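You operate a simulated robot arm through the tools that you are given. There is no shell and no other tool. Be economical: measure what you need, move in short steps, check, and stop when the job is done.

The job below is to be done with a simulated robot arm. You get a single attempt, and the scene is never put back.

## Task
Raise both side posts, then pump both straps to 2 clicks.
Fine: posts first; leave the slider, and the load where it lies.

It is judged by the outcome, as a careful person would: the job done as asked, and still so three seconds after it is handed in. It fails if anything else is knocked over, pushed out of place, dropped, spilled or broken.

## Robot
A 6-joint arm with a two-finger parallel gripper on a trunk, on a base that drives. Base frame: it is fixed to the floor where the robot stands at the start and does not move with it; the origin is under the middle of the robot, x ahead of it, y to its left, z up. Readings come in cm, degrees, newtons and seconds.
Its first joint turns from -166.0 to 166.0 degrees. Places, roughly: red side post [60, 90, 60]; status slider [50, -20, 70]; yellow side post [60, 0, 60]. Payload 3.91 kg.
The TCP is the grasp point between the finger pads, 3 cm short of the fingertips. In the tool frame z runs along the fingers and y along their closing line. Largest opening 11 cm; finger width 2, thickness 1; the body of the gripper, 4.8 by 11.2 cm, starts 5.5 cm behind the TCP.
Orientation is told as [roll, pitch, yaw] about the base's x, y, z axes, in that order, counted from this pose: with the fingers straight down and closing along the base's y, the tool's x points along the base's -x, its y along +y and its z along -z.

## Interface
- The arm moves only by the tool servo_tool. Its argument "targets" is a list of rows, each a list of 7 numbers: the turn, a rotation vector about the tool's x, y, z in degrees, then the shift along the tool's x, y, z in cm, then the finger opening in cm, from 0 to 11. In form: [[ax, ay, az, dx, dy, dz, gripper], ...]. A call has 1 to 12 rows; each row shifts and turns the commanded pose from where the row before left it, along the tool's axes as they then stand. Rows are played at 5 a second. More than 5 cm and 8.6 degrees between two rows, or a gripper value outside its range, and nothing of the call is played. Where a pose cannot be reached the arm comes as near as it can. A force on the tool above 90 N (or 10 N above the force at the start of the call, whichever is more), or a blocked arm, ends the call early, and 0.2 s more pass. The fingers move at their own pace (about 15.3 cm/s each) and stop on an object; they squeeze with about 44 N. The grip force told is the motor's: it shows also when the fingers shut on nothing. Time passes only in rows, and 0.2 s behind the last, so rows that do not move let the fingers close. It gives the time, the measured TCP pose, the force on the tool (base axes), the opening and the grip force at its end, in the units of the frame above (readings bear some noise), with the torque about the TCP (base axes, N m) and any sound that the robot's microphone picked up.
- Cameras (640 x 400 px; columns grow to the right, rows downward): "scene" is now at [20.95, 25.18, 135.1]; the picture's right is [0.18, -0.98, 0.00], its down [-0.70, -0.13, -0.71] and it looks along [0.69, 0.13, -0.71] (base axes); focal length 287 px, centre (320, 200). "wrist" rides on the gripper at [7.2, 1.7, -10.3] in the tool frame; the picture's right is [-0.23, 0.97, 0.00], its down [-0.76, -0.18, -0.62] and it looks along [-0.61, -0.14, 0.78] (tool axes); focal length 222 px, centre (320, 200). There is no depth. A picture from a camera that has moved, and an enlarged one, comes with that camera's place and axes in the base frame and with its lens.
- camera(camera): a new picture of that camera. The clock stands still meanwhile.
- base_move(legs): drives the robot by 1 to 6 legs, each [ahead, turn to the left] in cm and degrees, along the robot's own axes; the way and the turn of a leg run together, so that a leg with both is an arc; at most 150 cm and 180 degrees a leg. The arm and the cameras ride along, it lands a little off, and it stops where it bumps. It gives what a move gives.
- turn_head(pan, tilt): turns the head with the scene camera to pan (to the left, within 120 degrees either way) and tilt (down, from -29 to 69), counted from straight ahead of the robot. It gives what a move gives.
- close_up(camera, box): a new picture of the part [left, top, right, bottom] of that camera's present view, enlarged. The clock stands still meanwhile.
- job_done(): hands the job in; it is judged then, once.

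Go step by step. Nothing tells you exact positions but the pictures and the camera data: compare them with the known pose of the tool, close in by small moves and look again before you grip or let go. The budget is 120 turns and 82 pictures, counting those below and the enlarged ones. Unless the task says otherwise, let go and move clear before handing in, and close with one line.

The tools are called after "Request:" as a command line: name --pt "numbers of a row" for each row, then --argument value for the rest, lists and objects as JSON in quotes. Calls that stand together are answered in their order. servo_tool: Moves the arm, as the interface text tells. Its arguments: {"type":"object","properties":{"targets":{"type":"array"}},"required":["targets"]} The other tools are called the same way: base_move (legs) drives the base; turn_head (pan, tilt) turns the head that bears the scene camera; camera (camera) takes a picture; close_up (camera, box) takes an enlarged picture of a part of a camera's view; job_done () hands the job in.

At the start:

```text
time: 0.0
ee_pos: [46.25, 44.18, 109.49]
tool_rot: [0.1, 0.1, -0.1]
force: [0.5, -0.2, -0.3]
torque: [-0.03, 0.02, -0.05]
opening: 11.0
grip_force: 0.1
robot x, y, heading: [-0.02, -0.15, -0.1]
head pan, tilt: [10.4, 45.1]
```

scene: 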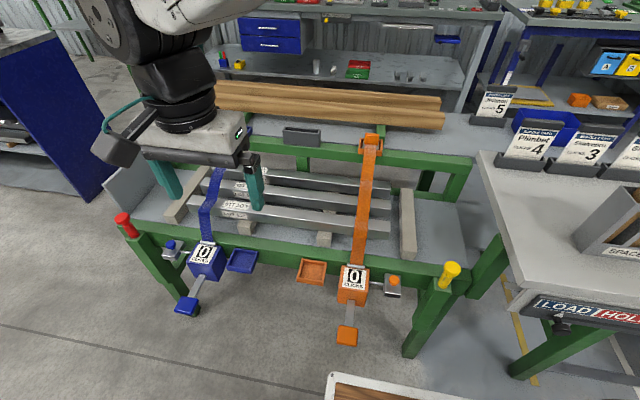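
wrist: 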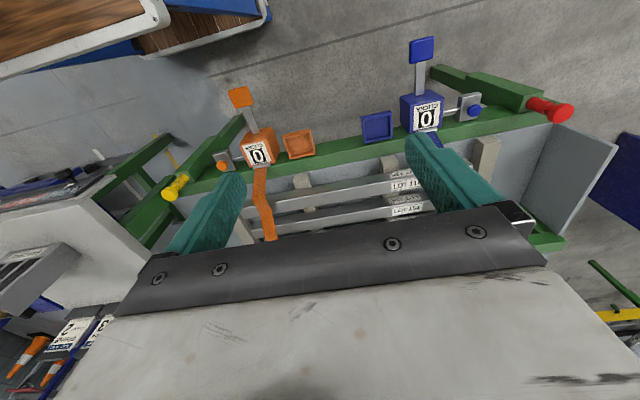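

I see a rack with two posts (red knob left, yellow knob right) and two ratchets, blue and orange, each with a counter at 0, a handle and a side release knob. I'll look closer before moving.

Request:
close_up --camera "scene" --box '[100, 190, 280, 320]'

Request:
close_up --camera "scene" --box '[280, 230, 480, 360]'

Request:
close_up --camera "scene" --box '[460, 80, 640, 340]'

```text
3.08 times, centred on (190, 255) of scene
camera zoom: at [20.95, 25.18, 135.1], right [0.18, -0.98, 0.0], down [-0.7, -0.13, -0.71], along [0.69, 0.13, -0.71], focal length 884 px, centre (720, 31)
```

zoom: 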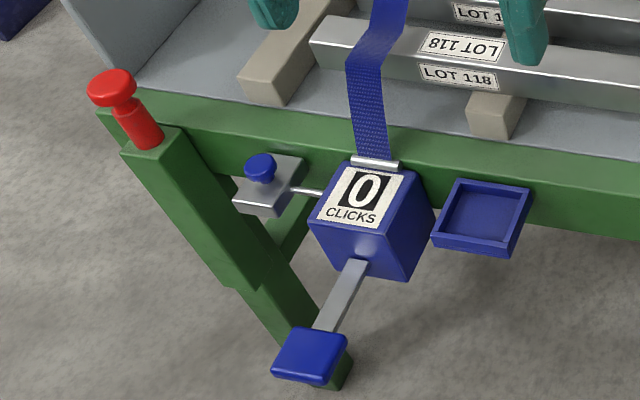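

```text
3.08 times, centred on (380, 295) of scene
camera zoom: at [20.95, 25.18, 135.1], right [0.18, -0.98, 0.0], down [-0.7, -0.13, -0.71], along [0.69, 0.13, -0.71], focal length 884 px, centre (135, -92)
```

zoom: 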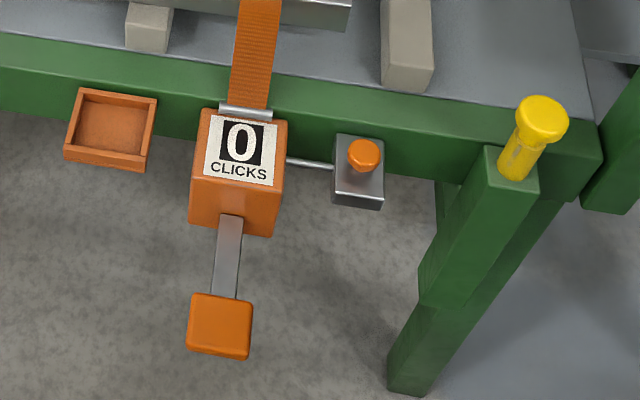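

```text
1.54 times, centred on (550, 210) of scene
camera zoom: at [20.95, 25.18, 135.1], right [0.18, -0.98, 0.0], down [-0.7, -0.13, -0.71], along [0.69, 0.13, -0.71], focal length 442 px, centre (-34, 185)
```

zoom: 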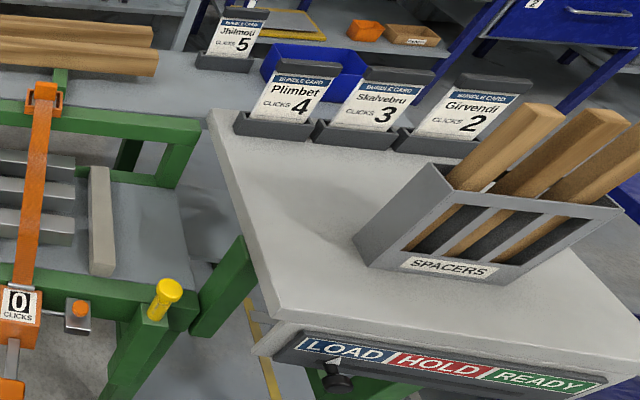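

Triangulating, the knobs are near [65, -0.5, 72] and [65, 91, 72], and the lever pads near [48.5, 23, 59.5] and [48, 67, 59.5]. One stance around (-8, 45) would reach everything, so I'll check the floor around the robot first.

Request:
turn_head --pan 70 --tilt 55

Request:
camera --camera "scene"

Request:
turn_head --pan -30 --tilt 65

Request:
camera --camera "scene"

```text
time: 1.3
ee_pos: [46.19, 44.24, 109.51]
tool_rot: [0.0, 0.1, 0.0]
force: [-0.3, -0.4, 0.4]
torque: [-0.04, -0.01, 0.03]
opening: 11.01
grip_force: 0.0
robot x, y, heading: [-0.09, -0.23, -0.1]
head pan, tilt: [70.0, 55.0]
```

```text
76 pictures are left
camera scene: at [15.42, 30.49, 133.76], right [0.94, -0.34, 0.0], down [-0.28, -0.77, -0.57], along [0.2, 0.54, -0.82], focal length 287 px, centre (320, 200)
```

scene: 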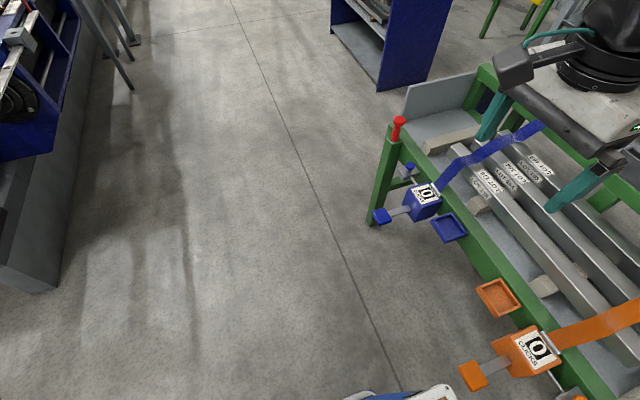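

```text
time: 3.0
ee_pos: [46.22, 44.28, 109.48]
tool_rot: [0.0, 0.1, 0.0]
force: [-0.5, 0.5, -0.6]
torque: [0.04, -0.02, -0.03]
opening: 10.98
grip_force: 0.0
robot x, y, heading: [0.19, 0.17, 0.0]
head pan, tilt: [-30.0, 65.0]
```

```text
75 pictures are left
camera scene: at [18.21, 20.68, 132.6], right [-0.5, -0.87, 0.0], down [-0.79, 0.45, -0.42], along [0.37, -0.21, -0.91], focal length 287 px, centre (320, 200)
```

scene: 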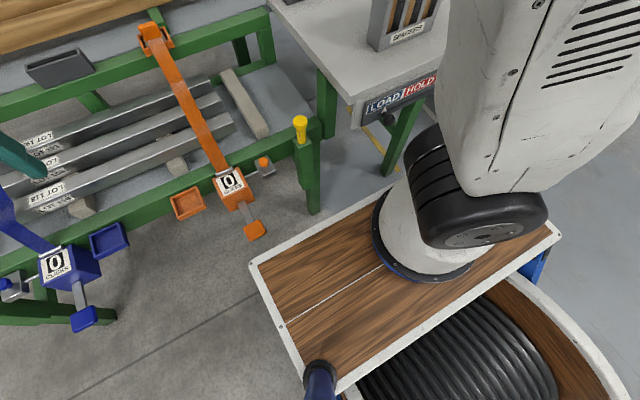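

The floor to the left is clear. The robot's deck reaches x≈31 and the arm column stands near x≈20, so I need to back off as well as shift left; I'll check behind first.

Request:
turn_head --pan 120 --tilt 35

Request:
camera --camera "scene"

Request:
turn_head --pan -120 --tilt 35

Request:
camera --camera "scene"

```text
time: 5.4
ee_pos: [46.3, 44.28, 109.5]
tool_rot: [0.0, 0.0, 0.1]
force: [-0.2, -1.0, 0.7]
torque: [-0.01, 0.0, 0.0]
opening: 10.98
grip_force: 0.1
robot x, y, heading: [-0.61, -0.3, 0.3]
head pan, tilt: [120.0, 35.0]
```

```text
74 pictures are left
camera scene: at [8.55, 31.34, 136.58], right [0.87, 0.5, 0.0], down [0.29, -0.5, -0.82], along [-0.41, 0.71, -0.57], focal length 287 px, centre (320, 200)
```

scene: 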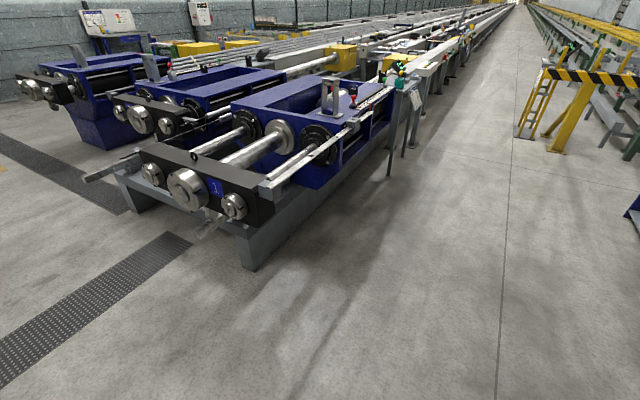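

```text
time: 8.8
ee_pos: [46.28, 44.19, 109.5]
tool_rot: [-0.1, 0.0, 0.1]
force: [-1.1, -0.3, -1.1]
torque: [0.01, -0.01, 0.0]
opening: 10.99
grip_force: 0.1
robot x, y, heading: [0.06, -0.25, 0.1]
head pan, tilt: [-120.0, 35.0]
```

```text
73 pictures are left
camera scene: at [8.55, 16.08, 136.59], right [-0.87, 0.5, 0.0], down [0.29, 0.5, -0.82], along [-0.41, -0.71, -0.57], focal length 287 px, centre (320, 200)
```

scene: 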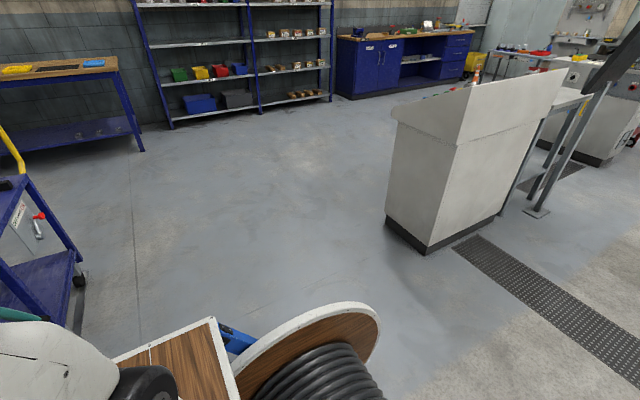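

Behind it is open; the nearest object is a machine near [-81, 85]. I'll back a little, shift 45 cm left, square up again and back further.

Request:
base_move --legs '[[-10, 0], [0, 90], [45, 0], [0, -90], [-12, 0]]'

Request:
turn_head --pan 0 --tilt 50

Request:
camera --camera "scene"

Request:
camera --camera "wrist"

```text
time: 20.9
ee_pos: [27.88, 87.75, 109.53]
tool_rot: [-0.1, -0.1, -3.6]
force: [0.1, -0.2, 0.1]
torque: [0.0, -0.03, 0.02]
opening: 11.02
grip_force: 0.0
robot x, y, heading: [-21.34, 46.71, -3.7]
head pan, tilt: [-120.0, 35.0]
```

```text
time: 22.9
ee_pos: [27.91, 87.67, 109.54]
tool_rot: [-0.1, 0.0, -3.6]
force: [0.0, 0.1, 0.4]
torque: [0.0, 0.01, -0.02]
opening: 11.0
grip_force: 0.1
robot x, y, heading: [-21.74, 46.47, -3.7]
head pan, tilt: [0.0, 50.0]
```

```text
72 pictures are left
camera scene: at [1.02, 68.84, 134.41], right [-0.07, -1.0, 0.0], down [-0.76, 0.05, -0.64], along [0.64, -0.04, -0.77], focal length 287 px, centre (320, 200)
```

scene: 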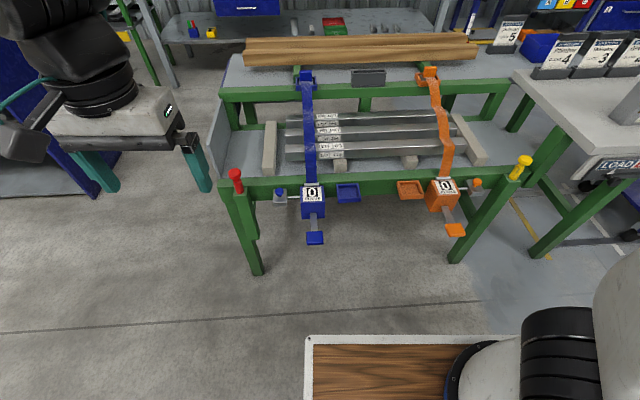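

```text
71 pictures are left
camera wrist: at [20.69, 89.88, 119.83], right [0.29, 0.96, 0.0], down [0.75, -0.23, 0.62], along [0.6, -0.18, -0.78], focal length 222 px, centre (320, 200)
```

wrist: 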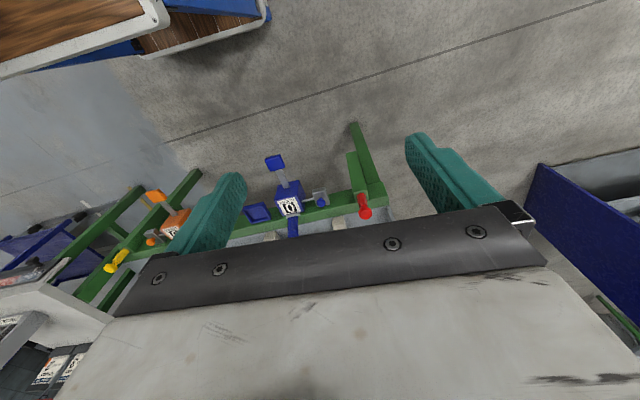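

Now standing at about (-21.5, 46.6). The red knob triangulates to [63, 90, 74.5]; I'll square the tool and hover above it.

Request:
servo_tool --pt "0 0 -3.6 0 0 0 11" --pt "0 0 0 -5 0.33 0 11" --pt "0 0 0 -5 0.33 0 11" --pt "0 0 0 -5 0.33 0 11" --pt "0 0 0 -5 0.33 0 11" --pt "0 0 0 -5 0.33 0 11" --pt "0 0 0 -5 0.33 0 11" --pt "0 0 0 -5 0.33 0 11" --pt "0 0 0 0 0 5 11" --pt "0 0 0 0 0 5 11" --pt "0 0 0 0 0 5 11" --pt "0 0 0 0 0 0 11"

Request:
close_up --camera "scene" --box '[180, 120, 300, 220]'

Request:
camera --camera "wrist"

```text
refused: row 2 steps farther than a row can; nothing moved
```

```text
4.00 times, centred on (240, 170) of scene
camera zoom: at [1.02, 68.84, 134.41], right [-0.07, -1.0, 0.0], down [-0.76, 0.05, -0.64], along [0.64, -0.04, -0.77], focal length 1150 px, centre (640, 320)
```

zoom: 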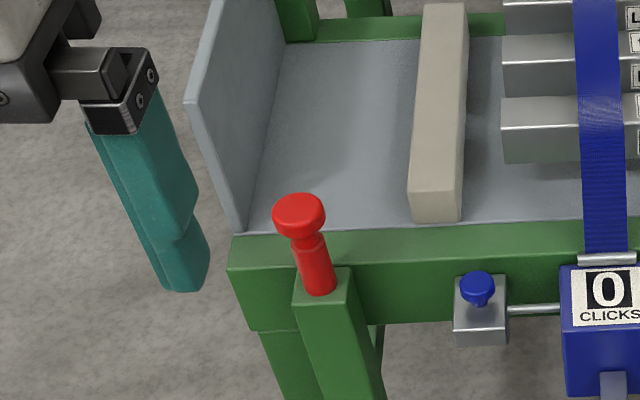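

```text
69 pictures are left
camera wrist: at [20.69, 89.88, 119.83], right [0.29, 0.96, 0.0], down [0.75, -0.23, 0.62], along [0.6, -0.18, -0.78], focal length 222 px, centre (320, 200)
```

wrist: 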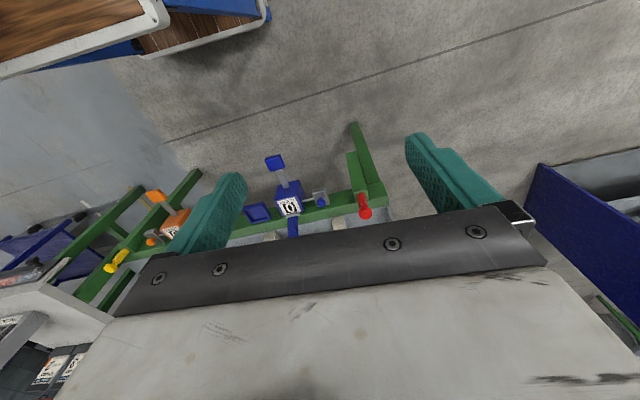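

The red head is about 75 high at the top with its neck base near 67.6, so gripping the head from above should work. The rows just exceeded the step limit; I'll resend slightly smaller ones.

Request:
servo_tool --pt "0 0 -3.6 0 0 0 11" --pt "0 0 0 -4.9 0.33 0 11" --pt "0 0 0 -4.9 0.33 0 11" --pt "0 0 0 -4.9 0.33 0 11" --pt "0 0 0 -4.9 0.33 0 11" --pt "0 0 0 -4.9 0.33 0 11" --pt "0 0 0 -4.9 0.33 0 11" --pt "0 0 0 -4.9 0.33 0 11" --pt "0 0 0 0 0 4.9 11" --pt "0 0 0 0 0 4.9 11" --pt "0 0 0 0 0 4.9 11" --pt "0 0 0 0 0 0 11"

Request:
camera --camera "scene"

Request:
camera --camera "wrist"

```text
time: 25.4
ee_pos: [62.26, 89.96, 94.55]
tool_rot: [0.0, 0.0, -0.1]
force: [0.0, -0.7, -0.5]
torque: [-0.02, -0.03, -0.03]
opening: 10.97
grip_force: 0.1
robot x, y, heading: [-21.11, 46.4, -3.8]
head pan, tilt: [0.0, 50.0]
```

```text
68 pictures are left
camera scene: at [1.02, 68.84, 134.41], right [-0.07, -1.0, 0.0], down [-0.76, 0.05, -0.64], along [0.64, -0.04, -0.77], focal length 287 px, centre (320, 200)
```

scene: 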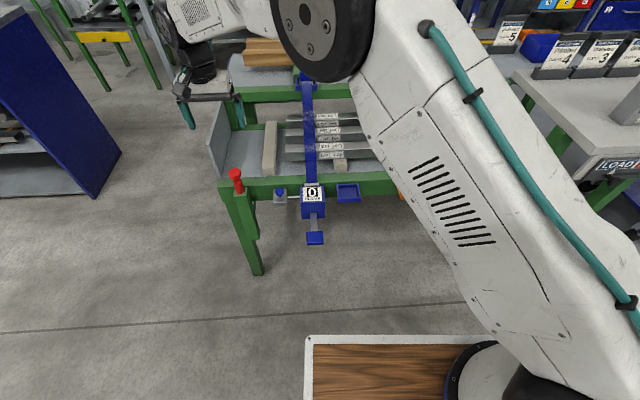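

```text
67 pictures are left
camera wrist: at [55.06, 91.51, 104.82], right [0.23, 0.97, 0.0], down [0.76, -0.18, 0.62], along [0.61, -0.14, -0.78], focal length 222 px, centre (320, 200)
```

wrist: 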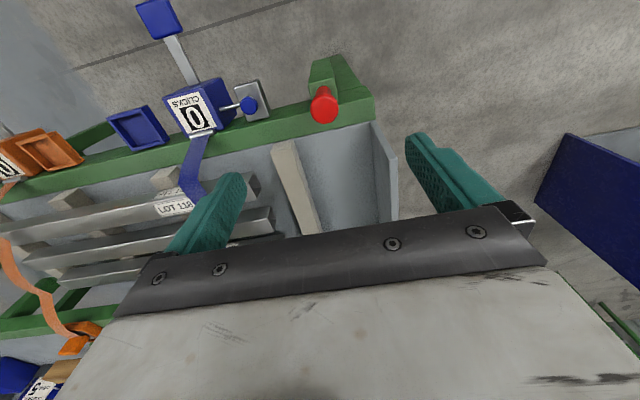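

The head is at about [63.3, 90.1, 75]. Descending over it with the fingers open.

Request:
servo_tool --pt "0 0 0 -1.0 0.1 4 9" --pt "0 0 0 0 0 4 9" --pt "0 0 0 0 0 4 9" --pt "0 0 0 0 0 4 9" --pt "0 0 0 0 0 2 9" --pt "0 0 0 0 0 1.7 9" --pt "0 0 0 0 0 0 9"

Request:
close_up --camera "scene" --box '[180, 90, 320, 220]'

Request:
camera --camera "wrist"

```text
time: 27.1
ee_pos: [63.15, 89.97, 74.97]
tool_rot: [0.0, -0.1, 0.0]
force: [0.6, -0.2, 0.2]
torque: [0.0, 0.01, 0.04]
opening: 9.0
grip_force: 0.1
robot x, y, heading: [-21.04, 46.35, -3.6]
head pan, tilt: [0.0, 50.0]
```

```text
3.08 times, centred on (250, 155) of scene
camera zoom: at [1.02, 68.84, 134.41], right [-0.07, -1.0, 0.0], down [-0.76, 0.05, -0.64], along [0.64, -0.04, -0.77], focal length 884 px, centre (535, 338)
```

zoom: 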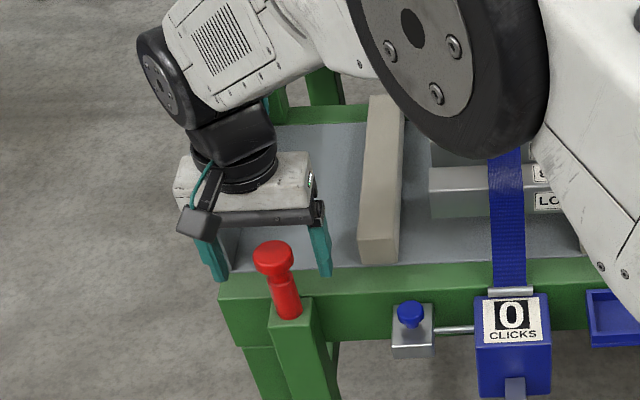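

```text
65 pictures are left
camera wrist: at [55.94, 91.77, 85.42], right [0.23, 0.97, 0.0], down [0.76, -0.18, 0.62], along [0.61, -0.14, -0.78], focal length 222 px, centre (320, 200)
```

wrist: 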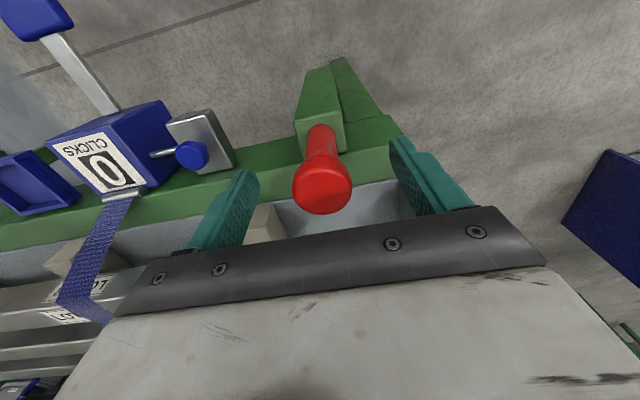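

The head is centred between the fingers. Down 1 cm more and close.

Request:
servo_tool --pt "0 0 0 0 0.2 1.2 9" --pt "0 0 0 0 0 0 3" --pt "0 0 0 0 0 0 0" --pt "0 0 0 0 0 0 0" --pt "0 0 0 0 0 0 0"

Request:
camera --camera "wrist"

```text
time: 28.2
ee_pos: [63.18, 90.03, 73.84]
tool_rot: [-0.1, 0.1, 0.0]
force: [-2.0, -35.9, 2.3]
torque: [0.11, 0.35, -0.7]
opening: 3.74
grip_force: 45.3
robot x, y, heading: [-21.41, 46.52, -4.1]
head pan, tilt: [0.0, 50.0]
```

```text
64 pictures are left
camera wrist: at [55.88, 91.75, 84.2], right [0.23, 0.97, 0.0], down [0.76, -0.18, 0.62], along [0.61, -0.14, -0.78], focal length 222 px, centre (320, 200)
```

wrist: 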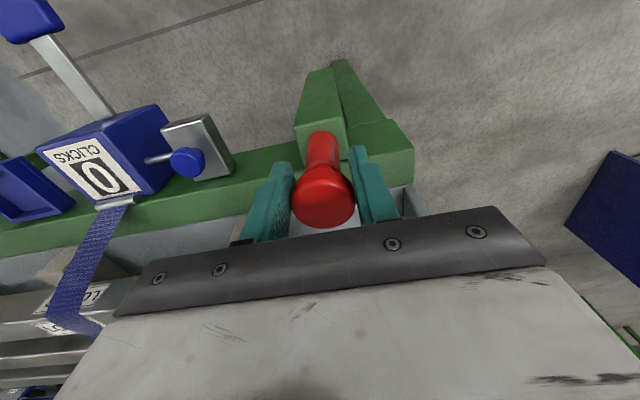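

The head is gripped (3.7 cm) but with side load, so the knob sits slightly to −y. I'll ease over, then lift gently.

Request:
servo_tool --pt "0 0 0 0 -0.2 0 0" --pt "0 0 0 0 -0.15 0 0" --pt "0 0 0 0 0 0 0"

```text
time: 29.1
ee_pos: [63.07, 90.05, 73.95]
tool_rot: [0.1, -0.1, 0.0]
force: [11.8, -10.4, -1.6]
torque: [-0.2, 0.12, -0.02]
opening: 3.77
grip_force: 45.1
robot x, y, heading: [-21.4, 46.37, -3.8]
head pan, tilt: [0.0, 50.0]
```

Request:
servo_tool --pt "0 0 0 0 -0.1 -1 0" --pt "0 0 0 0 0 -1 0" --pt "0 0 0 0 0 -1 0" --pt "0 0 0 0 0 0 0"

Request:
camera --camera "wrist"

```text
time: 30.1
ee_pos: [63.11, 89.99, 76.83]
tool_rot: [0.1, 0.2, 0.1]
force: [-1.8, -0.2, -3.0]
torque: [-0.19, 0.52, 0.08]
opening: 3.75
grip_force: 45.3
robot x, y, heading: [-21.23, 46.54, -3.7]
head pan, tilt: [0.0, 50.0]
```

```text
63 pictures are left
camera wrist: at [55.86, 91.7, 87.27], right [0.23, 0.97, 0.0], down [0.76, -0.18, 0.62], along [0.61, -0.14, -0.78], focal length 222 px, centre (320, 200)
```

wrist: 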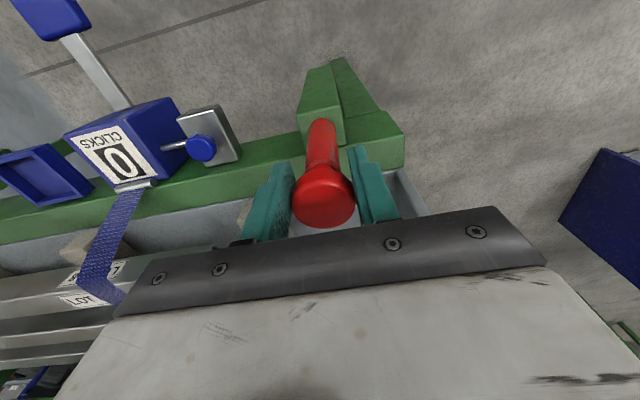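

The post slides up with the grip. Continuing upward in small steps until a stop or a click.

Request:
servo_tool --pt "0 0 0 0 0 -1 0" --pt "0 0 0 0 0 -1 0" --pt "0 0 0 0 0 -1 0" --pt "0 0 0 0 0 -1 0" --pt "0 0 0 0 0 -1 0" --pt "0 0 0 0 0 -1 0" --pt "0 0 0 0 0 0 0"

```text
time: 31.6
ee_pos: [63.11, 89.97, 82.93]
tool_rot: [0.1, -0.1, 0.2]
force: [-8.1, 41.9, -2.4]
torque: [0.21, -0.24, 0.44]
opening: 3.75
grip_force: 44.8
robot x, y, heading: [-21.42, 46.72, -3.7]
head pan, tilt: [0.0, 50.0]
```

Request:
servo_tool --pt "0 0 0 0 0.3 -0.5 0" --pt "0 0 0 0 0 -1 0" --pt "0 0 0 0 0 -1 0" --pt "0 0 0 0 0 -1 0" --pt "0 0 0 0 0 -1 0" --pt "0 0 0 0 0 0 0"

Request:
camera --camera "wrist"

Request:
close_up --camera "scene" --box '[180, 90, 320, 220]'

```text
time: 33.0
ee_pos: [63.19, 89.95, 87.42]
tool_rot: [-0.1, -0.1, -0.1]
force: [-24.0, 2.6, -1.7]
torque: [0.23, 0.5, -0.09]
opening: 3.78
grip_force: 45.3
robot x, y, heading: [-21.48, 45.93, -3.7]
head pan, tilt: [0.0, 50.0]
```

```text
62 pictures are left
camera wrist: at [55.89, 91.73, 97.77], right [0.23, 0.97, 0.0], down [0.76, -0.18, 0.62], along [0.61, -0.14, -0.78], focal length 222 px, centre (320, 200)
```

wrist: 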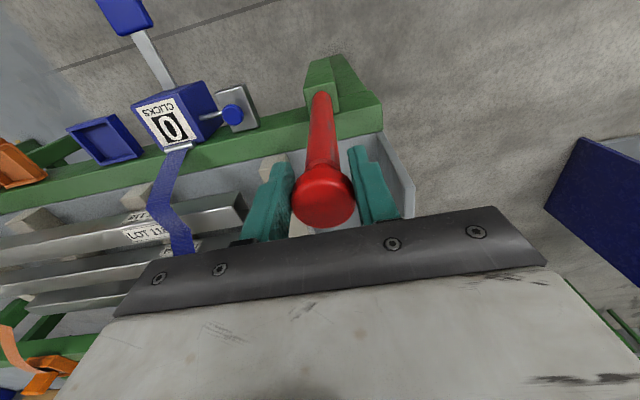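

```text
3.08 times, centred on (250, 155) of scene
camera zoom: at [0.96, 68.85, 134.42], right [-0.07, -1.0, 0.0], down [-0.76, 0.05, -0.64], along [0.64, -0.04, -0.77], focal length 884 px, centre (535, 338)
```

zoom: 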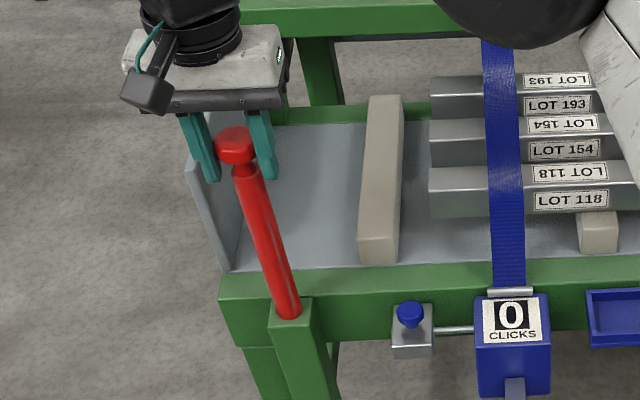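

Raised 13.5 cm with no stop yet. Continue upward, easing the x load.

Request:
servo_tool --pt "0 0 0 0.2 0 -1 0" --pt "0 0 0 0 0 -1 0" --pt "0 0 0 0 0 -1 0" --pt "0 0 0 0 0 -1 0" --pt "0 0 0 0 0 -1 0" --pt "0 0 0 0 0 -1 0" --pt "0 0 0 0 0 -1 0" --pt "0 0 0 0 0 -1 0" --pt "0 0 0 0 0 0 0"

Request:
camera --camera "wrist"

```text
time: 35.0
ee_pos: [62.83, 90.13, 95.03]
tool_rot: [-0.4, 0.6, 0.0]
force: [-28.2, -24.1, -37.4]
torque: [0.36, 0.74, -0.34]
opening: 3.69
grip_force: 45.1
robot x, y, heading: [-20.88, 46.68, -3.9]
head pan, tilt: [0.0, 50.0]
```

```text
60 pictures are left
camera wrist: at [55.67, 91.79, 105.42], right [0.23, 0.97, -0.01], down [0.77, -0.17, 0.62], along [0.6, -0.15, -0.79], focal length 222 px, centre (320, 200)
```

wrist: 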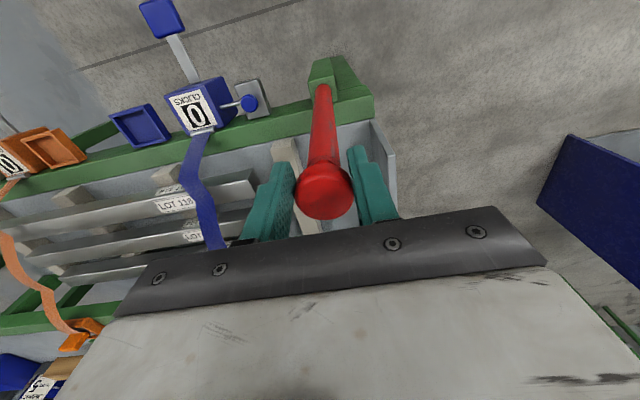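

The vertical pull jumped to 37 N, so the post is at its stop (~20 cm up). I'll relax and open slightly to see whether it stays.

Request:
servo_tool --pt "0 0 0 0 0 0.4 0" --pt "0 0 0 0 0 0 0" --pt "0 0 0 0 0 0 4.5" --pt "0 0 0 0 0 0 6" --pt "0 0 0 0 0 0 6"

Request:
camera --camera "wrist"

```text
time: 36.2
ee_pos: [62.95, 90.23, 95.05]
tool_rot: [0.0, 0.1, -0.1]
force: [0.7, 0.2, 1.2]
torque: [0.02, 0.01, -0.02]
opening: 5.98
grip_force: 0.0
robot x, y, heading: [-21.17, 46.36, -4.0]
head pan, tilt: [0.0, 50.0]
```

```text
59 pictures are left
camera wrist: at [55.73, 91.87, 105.46], right [0.23, 0.97, 0.0], down [0.76, -0.18, 0.62], along [0.61, -0.14, -0.78], focal length 222 px, centre (320, 200)
```

wrist: 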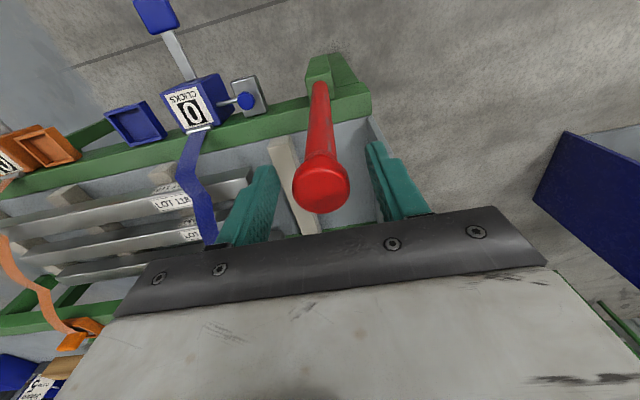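

It stays up. Retract above it and travel toward the yellow post.

Request:
servo_tool --pt "0 0 0 0 0 -3 8" --pt "0 0 0 0 0 -4 9" --pt "0 0 0 0 0 -4 9" --pt "0 0 0 0 -4.9 0 9" --pt "0 0 0 0 -4.9 0 9" --pt "0 0 0 0 -4.9 0 9" --pt "0 0 0 0 -4.9 0 9" --pt "0 0 0 0 -4.9 0 9" --pt "0 0 0 0 -4.9 0 9" --pt "0 0 0 0 -4.9 0 9" --pt "0 0 0 0 -4.9 0 9"

Request:
servo_tool --pt "0 0 0 0 -4.9 0 9" --pt "0 0 0 0 -4.9 0 9" --pt "0 0 0 0 -4.9 0 9" --pt "0 0 0 0 -4.9 0 9" --pt "0 0 0 0 -4.9 0 9" --pt "0 0 0 0 -4.9 0 9" --pt "0 0 0 0 -4.9 0 9" --pt "0 0 0 0 -4.9 0 9" --pt "0 0 0 0 -4.9 0 9" --pt "0 0 0 0 -4.9 0 9" --pt "0 0 0 0 0 0 9"

Request:
camera --camera "wrist"

Request:
camera --camera "scene"

```text
time: 38.6
ee_pos: [63.0, 50.69, 105.94]
tool_rot: [0.0, 0.0, 0.0]
force: [1.2, 0.6, -0.3]
torque: [-0.04, 0.01, 0.02]
opening: 9.01
grip_force: 0.0
robot x, y, heading: [-21.37, 46.66, -3.9]
head pan, tilt: [0.0, 50.0]
```

```text
time: 41.0
ee_pos: [62.67, 2.16, 106.22]
tool_rot: [0.0, 0.0, 0.1]
force: [-0.4, -0.5, 0.5]
torque: [0.01, 0.02, 0.02]
opening: 9.0
grip_force: 0.0
robot x, y, heading: [-21.07, 46.47, -4.0]
head pan, tilt: [0.0, 50.0]
```

```text
58 pictures are left
camera wrist: at [55.51, 3.88, 116.57], right [0.23, 0.97, 0.0], down [0.76, -0.18, 0.62], along [0.61, -0.14, -0.78], focal length 222 px, centre (320, 200)
```

wrist: 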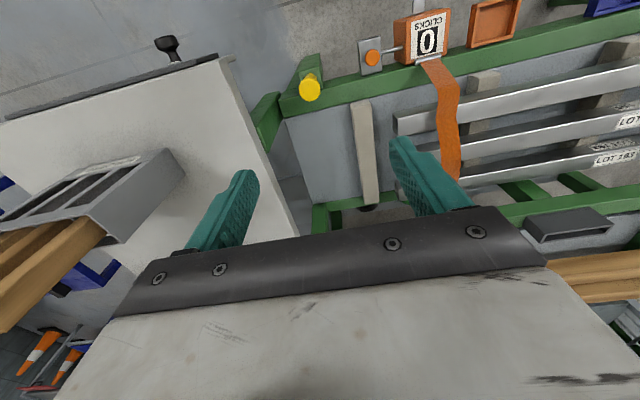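

```text
57 pictures are left
camera scene: at [1.02, 68.82, 134.41], right [-0.07, -1.0, 0.0], down [-0.76, 0.05, -0.64], along [0.64, -0.04, -0.77], focal length 287 px, centre (320, 200)
```

scene: 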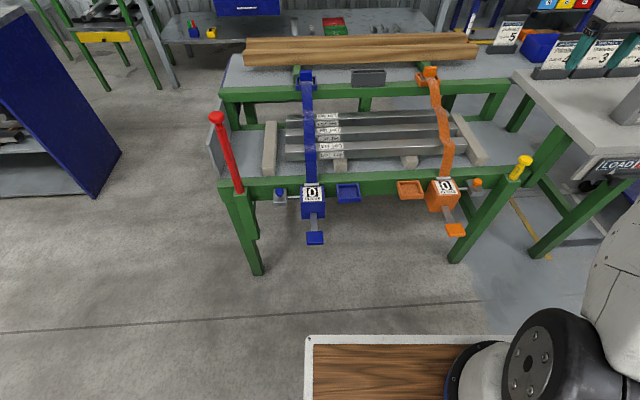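

Red stays fully raised. The yellow head reads at about [63.3, 0.2, 75]; the neighbouring table edge is around y=-12, so a straight descent is clear.

Request:
servo_tool --pt "0 0 0 -0.5 -1.9 0 8" --pt "0 0 0 0 0 4.9 8" --pt "0 0 0 0 0 4.9 8" --pt "0 0 0 0 0 4.9 8" --pt "0 0 0 0 0 4.9 8" --pt "0 0 0 0 0 4.9 8" --pt "0 0 0 0 0 4.2 8" --pt "0 0 0 0 0 0 8"

Request:
camera --camera "wrist"

Request:
close_up --camera "scene" --box '[440, 100, 600, 220]'

```text
time: 42.9
ee_pos: [63.49, -0.3, 77.18]
tool_rot: [-0.1, 0.0, -0.1]
force: [0.6, -0.6, 0.2]
torque: [0.01, 0.01, -0.02]
opening: 8.03
grip_force: 0.2
robot x, y, heading: [-21.44, 46.15, -3.8]
head pan, tilt: [0.0, 50.0]
```

```text
56 pictures are left
camera wrist: at [56.26, 1.48, 87.64], right [0.23, 0.97, 0.0], down [0.76, -0.18, 0.62], along [0.61, -0.14, -0.78], focal length 222 px, centre (320, 200)
```

wrist: 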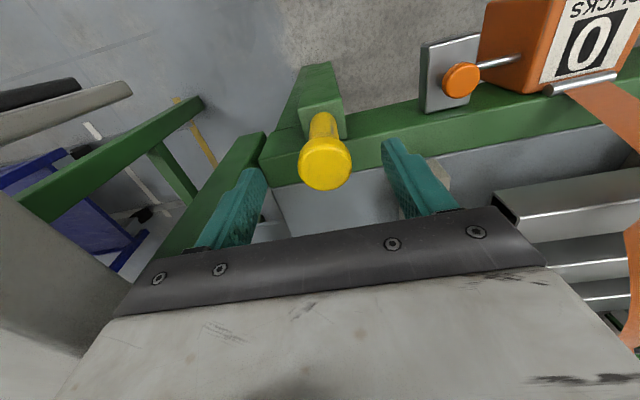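

```text
3.33 times, centred on (520, 160) of scene
camera zoom: at [1.02, 68.82, 134.41], right [-0.07, -1.0, 0.0], down [-0.76, 0.05, -0.64], along [0.64, -0.04, -0.77], focal length 958 px, centre (-347, 333)
```

zoom: 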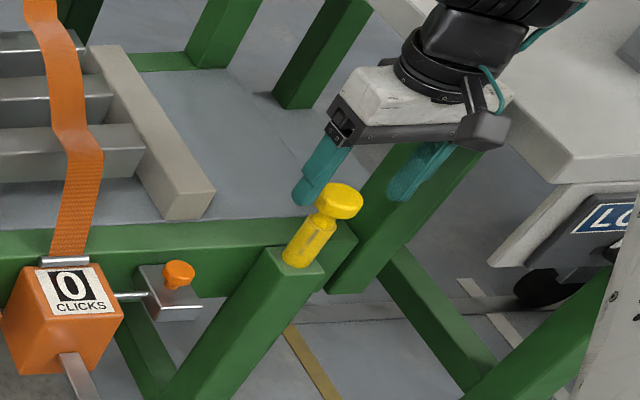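

Head at about [63.1, 0.2]. Centre, lower and close.

Request:
servo_tool --pt "0 0 0 0.4 0.4 1 8" --pt "0 0 0 0 0 2.2 8" --pt "0 0 0 0 0 0 3" --pt "0 0 0 0 0 0 0" --pt "0 0 0 0 0 0 0" --pt "0 0 0 0 0 0 0"

Request:
camera --camera "wrist"

```text
time: 44.2
ee_pos: [63.02, -0.03, 74.1]
tool_rot: [-0.1, 0.0, -0.1]
force: [-9.8, -51.0, -2.4]
torque: [-0.5, -0.17, -0.62]
opening: 3.71
grip_force: 45.0
robot x, y, heading: [-21.33, 46.41, -4.1]
head pan, tilt: [0.0, 50.0]
```

```text
54 pictures are left
camera wrist: at [55.63, 1.75, 84.31], right [0.23, 0.97, 0.0], down [0.76, -0.18, 0.62], along [0.61, -0.14, -0.78], focal length 222 px, centre (320, 200)
```

wrist: 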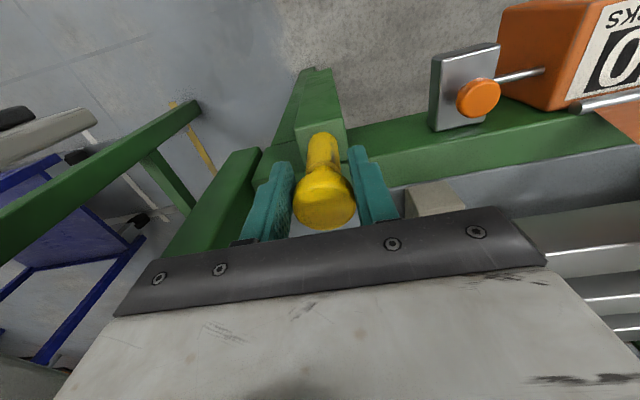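

Gripped, again loaded toward −y; I'll ease that and lift.

Request:
servo_tool --pt "0 0 0 0 -0.25 0 0" --pt "0 0 0 0 -0.2 0 0" --pt "0 0 0 0 0 -1 0" --pt "0 0 0 0 0 -1 0" --pt "0 0 0 0 0 -1 0" --pt "0 0 0 0 0 0 0"

```text
time: 45.6
ee_pos: [62.92, -0.06, 77.08]
tool_rot: [0.2, 0.1, 0.0]
force: [-39.3, -4.2, -2.9]
torque: [0.19, 0.93, -0.38]
opening: 3.68
grip_force: 44.9
robot x, y, heading: [-21.23, 46.35, -3.8]
head pan, tilt: [0.0, 50.0]
```

Request:
servo_tool --pt "0 0 0 0.3 0 0 0" --pt "0 0 0 0 0 -1 0" --pt "0 0 0 0 0 -1 0" --pt "0 0 0 0 0 -1 0" --pt "0 0 0 0 0 -1 0" --pt "0 0 0 0 0 -1 0" --pt "0 0 0 0 0 0 0"

```text
time: 47.2
ee_pos: [62.7, 0.07, 82.19]
tool_rot: [0.0, 0.0, 0.0]
force: [11.7, -5.1, -1.4]
torque: [-0.04, -0.08, -0.02]
opening: 3.57
grip_force: 44.5
robot x, y, heading: [-21.47, 46.58, -3.9]
head pan, tilt: [0.0, 50.0]
```

Request:
servo_tool --pt "0 0 0 0 0 -1 0" --pt "0 0 0 0 0 -1 0" --pt "0 0 0 0 0 -1 0" --pt "0 0 0 0 0 -1 0" --pt "0 0 0 0 0 -1 0" --pt "0 0 0 0 0 -1 0" --pt "0 0 0 0 0 0 0"

Request:
camera --camera "wrist"

```text
time: 48.9
ee_pos: [62.55, 0.05, 87.95]
tool_rot: [0.1, 0.3, 0.0]
force: [-11.7, 11.5, -2.8]
torque: [0.29, 1.09, -0.03]
opening: 3.54
grip_force: 45.0
robot x, y, heading: [-21.32, 46.91, -3.6]
head pan, tilt: [0.0, 50.0]
```

```text
53 pictures are left
camera wrist: at [55.33, 1.68, 98.32], right [0.23, 0.97, 0.0], down [0.76, -0.18, 0.62], along [0.6, -0.14, -0.78], focal length 222 px, centre (320, 200)
```

wrist: 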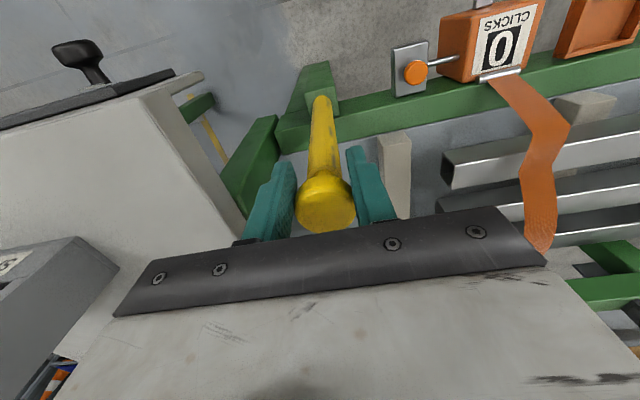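

Request:
servo_tool --pt "0 0 0 -0.1 0.1 -1 0" --pt "0 0 0 0 0 -1 0" --pt "0 0 0 0 0 -1 0" --pt "0 0 0 0 0 -1 0" --pt "0 0 0 0 0 -1 0" --pt "0 0 0 0 0 -1 0" --pt "0 0 0 0 0 -1 0" --pt "0 0 0 0 0 0 0"

Request:
camera --camera "wrist"

```text
time: 50.6
ee_pos: [62.43, -0.01, 94.76]
tool_rot: [0.2, 0.2, -0.1]
force: [-27.5, -3.6, -37.5]
torque: [-0.22, 0.6, -0.06]
opening: 3.53
grip_force: 44.9
robot x, y, heading: [-21.31, 46.81, -3.7]
head pan, tilt: [0.0, 50.0]
```

```text
52 pictures are left
camera wrist: at [55.34, 1.68, 105.16], right [0.23, 0.97, 0.0], down [0.76, -0.18, 0.62], along [0.6, -0.14, -0.79], focal length 222 px, centre (320, 200)
```

wrist: 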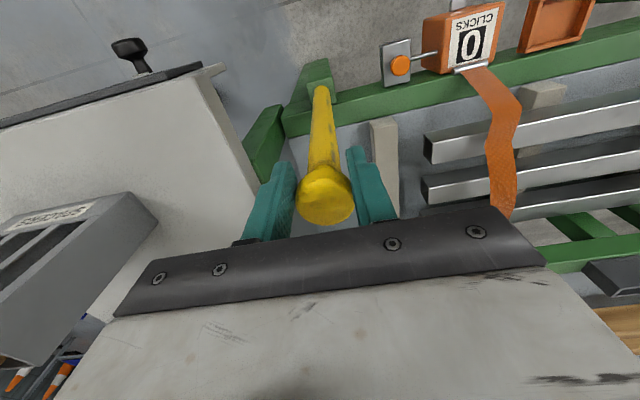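

Pull again reads 37 N; I'll give a small extra tug to confirm the stop before letting go.

Request:
servo_tool --pt "0 0 0 0 0 -0.4 0" --pt "0 0 0 0 0 0 0"

Request:
servo_tool --pt "0 0 0 0 0 0.7 0" --pt "0 0 0 0 0 0 4.5" --pt "0 0 0 0 0 0 6" --pt "0 0 0 0 0 0 7" --pt "0 0 0 0 0 -4 9" --pt "0 0 0 0 0 -4 9" --pt "0 0 0 0 0 -4 9" --pt "0 0 0 0 0 0 9"

Request:
camera --camera "scene"

Request:
camera --camera "wrist"

```text
time: 51.2
ee_pos: [62.49, 0.01, 95.24]
tool_rot: [0.1, 0.2, -0.1]
force: [-27.8, -6.8, -38.0]
torque: [-0.15, 1.02, -0.07]
opening: 3.49
grip_force: 44.9
robot x, y, heading: [-21.15, 46.3, -3.9]
head pan, tilt: [0.0, 50.0]
```

```text
time: 53.0
ee_pos: [62.67, 0.09, 106.56]
tool_rot: [0.1, 0.0, 0.0]
force: [-0.1, -0.2, -1.1]
torque: [0.01, 0.01, 0.0]
opening: 9.01
grip_force: 0.0
robot x, y, heading: [-21.32, 46.4, -4.0]
head pan, tilt: [0.0, 50.0]
```

```text
51 pictures are left
camera scene: at [1.02, 68.77, 134.41], right [-0.07, -1.0, 0.0], down [-0.76, 0.05, -0.64], along [0.64, -0.04, -0.77], focal length 287 px, centre (320, 200)
```

scene: 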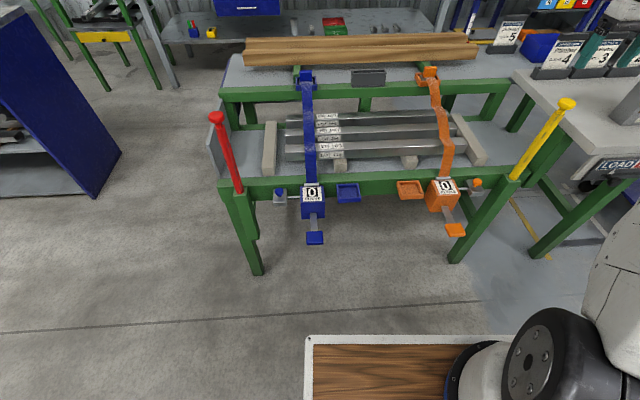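

```text
50 pictures are left
camera wrist: at [55.35, 1.78, 116.83], right [0.23, 0.97, 0.0], down [0.76, -0.18, 0.62], along [0.61, -0.14, -0.78], focal length 222 px, centre (320, 200)
```

wrist: 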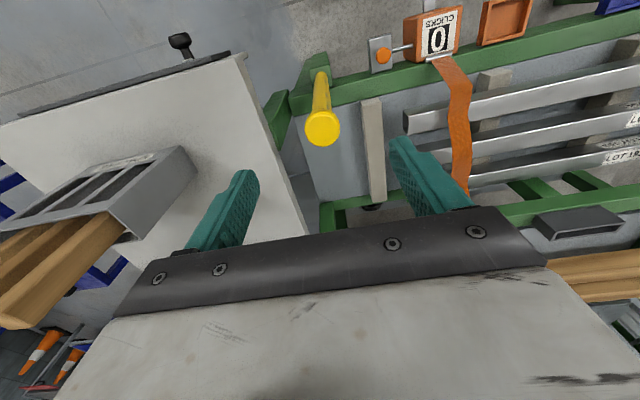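

Both posts are fully up and staying up. Next the orange lever pad, which I put at [48.4, 23.5, 59.5]; I'll go above it with fingers closed and look closely.

Request:
servo_tool --pt "0 0 0 2.37 3.9 0 4" --pt "0 0 0 2.37 3.9 0 0" --pt "0 0 0 2.37 3.9 0 0" --pt "0 0 0 2.37 3.9 0 0" --pt "0 0 0 2.37 3.9 0 0" --pt "0 0 0 2.37 3.9 0 0" --pt "0 0 0 0 0 4.9 0" --pt "0 0 0 0 0 4.9 0" --pt "0 0 0 0 0 4.9 0" --pt "0 0 0 0 0 4.9 0" --pt "0 0 0 0 0 4.9 0" --pt "0 0 0 0 0 0 0"

Request:
camera --camera "wrist"

Request:
close_up --camera "scene" --box '[370, 130, 530, 260]'

```text
time: 55.6
ee_pos: [48.21, 23.22, 82.58]
tool_rot: [0.0, 0.0, 0.1]
force: [-0.6, -0.6, 0.5]
torque: [0.03, 0.01, 0.01]
opening: 0.0
grip_force: 38.1
robot x, y, heading: [-21.23, 46.86, -3.8]
head pan, tilt: [0.0, 50.0]
```

```text
49 pictures are left
camera wrist: at [41.0, 24.9, 92.79], right [0.23, 0.97, 0.0], down [0.76, -0.18, 0.62], along [0.61, -0.14, -0.78], focal length 222 px, centre (320, 200)
```

wrist: 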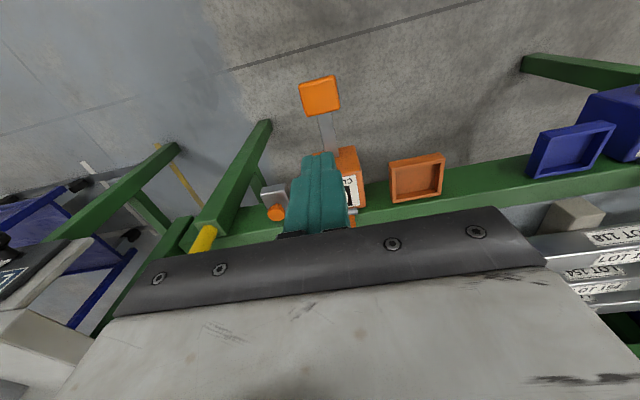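

```text
3.08 times, centred on (450, 195) of scene
camera zoom: at [1.01, 68.78, 134.41], right [-0.07, -1.0, 0.0], down [-0.76, 0.05, -0.64], along [0.64, -0.04, -0.77], focal length 884 px, centre (-80, 215)
```

zoom: 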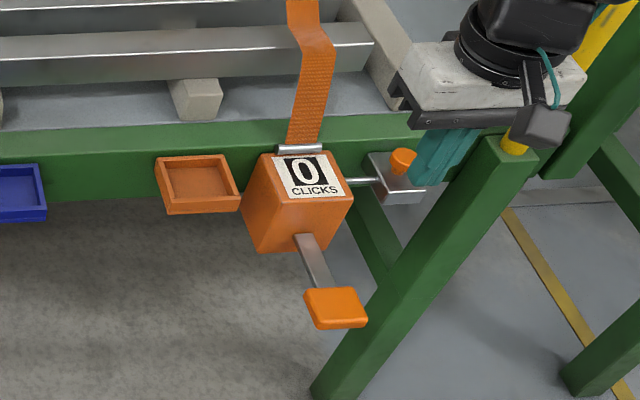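

The pad is at [49, 23.2, 59]. I'll descend to just above it (tips ~1.5 cm clear) and check.

Request:
servo_tool --pt "0 0 0 -0.7 0 4.5 0" --pt "0 0 0 0 0 4.5 0" --pt "0 0 0 0 0 4.5 0" --pt "0 0 0 0 0 4.5 0" --pt "0 0 0 0 0 0.5 0" --pt "0 0 0 0 0 0 0"

Request:
camera --camera "wrist"

Request:
close_up --camera "scene" --box '[370, 130, 530, 260]'

```text
time: 57.0
ee_pos: [49.23, 23.4, 64.1]
tool_rot: [0.0, 0.0, 0.0]
force: [0.9, -0.7, 0.7]
torque: [0.02, 0.01, 0.0]
opening: 0.02
grip_force: 37.4
robot x, y, heading: [-20.99, 46.69, -3.8]
head pan, tilt: [0.0, 50.0]
```

```text
47 pictures are left
camera wrist: at [41.97, 25.14, 74.29], right [0.23, 0.97, 0.0], down [0.76, -0.18, 0.62], along [0.61, -0.14, -0.78], focal length 222 px, centre (320, 200)
```

wrist: 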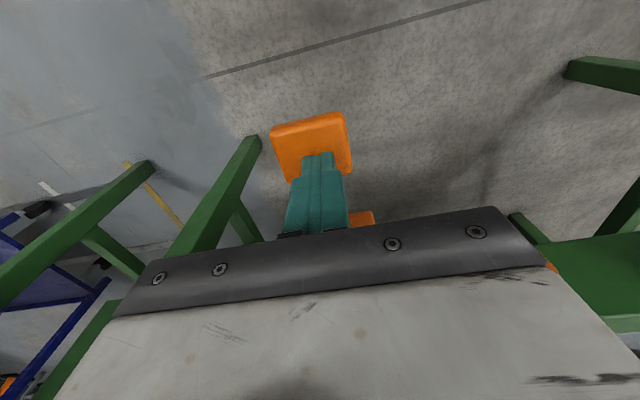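

```text
3.08 times, centred on (450, 195) of scene
camera zoom: at [1.02, 68.78, 134.41], right [-0.07, -1.0, 0.0], down [-0.76, 0.05, -0.64], along [0.64, -0.04, -0.77], focal length 884 px, centre (-80, 215)
```

zoom: 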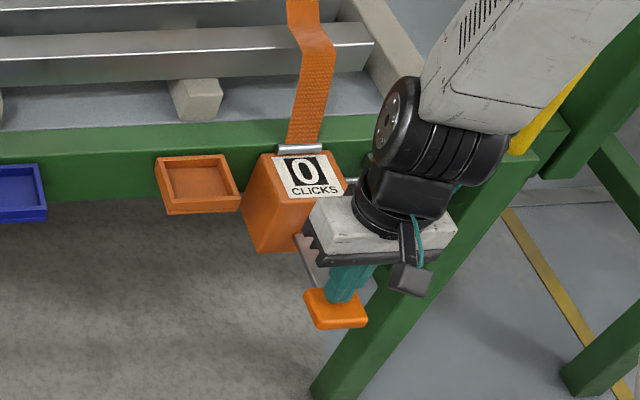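

Tips are above the pad. Pressing down in small steps, listening for a click.

Request:
servo_tool --pt "0 0 0 0 0 1 0" --pt "0 0 0 0 0 1 0" --pt "0 0 0 0 0 1 0" --pt "0 0 0 0 0 1 0" --pt "0 0 0 0 0 0 0"

Request:
close_up --camera "scene" --box '[370, 130, 530, 260]'

```text
time: 58.2
ee_pos: [49.16, 23.4, 59.79]
tool_rot: [-0.1, 0.0, 0.0]
force: [-0.8, -0.2, 3.0]
torque: [-0.01, -0.01, -0.01]
opening: 0.0
grip_force: 37.3
robot x, y, heading: [-21.38, 46.53, -3.9]
head pan, tilt: [0.0, 50.0]
```

```text
3.08 times, centred on (450, 195) of scene
camera zoom: at [1.01, 68.78, 134.41], right [-0.07, -1.0, 0.0], down [-0.76, 0.05, -0.64], along [0.64, -0.04, -0.77], focal length 884 px, centre (-80, 215)
```

zoom: 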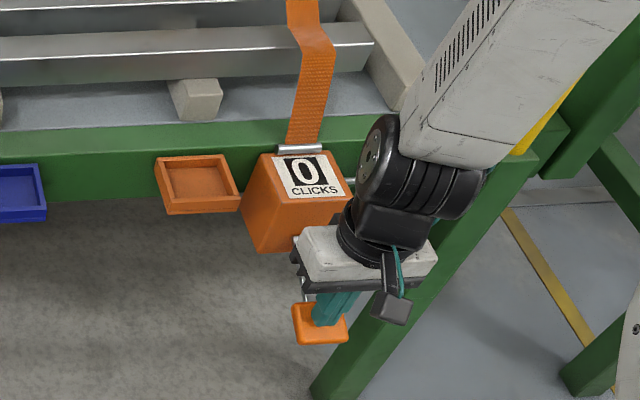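

The lever yields with about 3 N. Continue down until it clicks or stops.

Request:
servo_tool --pt "0 0 0 0 0 1 0" --pt "0 0 0 0 0 1 0" --pt "0 0 0 0 0 1 0" --pt "0 0 0 0 0 0 0"

Request:
close_up --camera "scene" --box '[370, 130, 530, 260]'

```text
time: 59.0
ee_pos: [49.33, 23.39, 57.85]
tool_rot: [-0.1, -0.2, -0.1]
force: [-25.9, 6.5, 63.9]
torque: [0.13, 0.17, 0.16]
opening: 0.0
grip_force: 37.3
robot x, y, heading: [-21.2, 46.55, -3.9]
head pan, tilt: [0.0, 50.0]
stopped in row 3: the force on the tool passed its limit at 113 N (the readings are from after the stop); the commanded pose is now the measured one
```

```text
3.08 times, centred on (450, 195) of scene
camera zoom: at [0.75, 68.85, 134.44], right [-0.07, -1.0, 0.0], down [-0.76, 0.05, -0.64], along [0.64, -0.04, -0.76], focal length 884 px, centre (-80, 215)
```

zoom: 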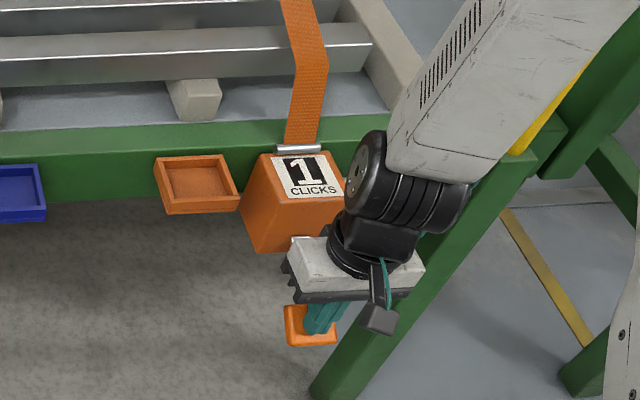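

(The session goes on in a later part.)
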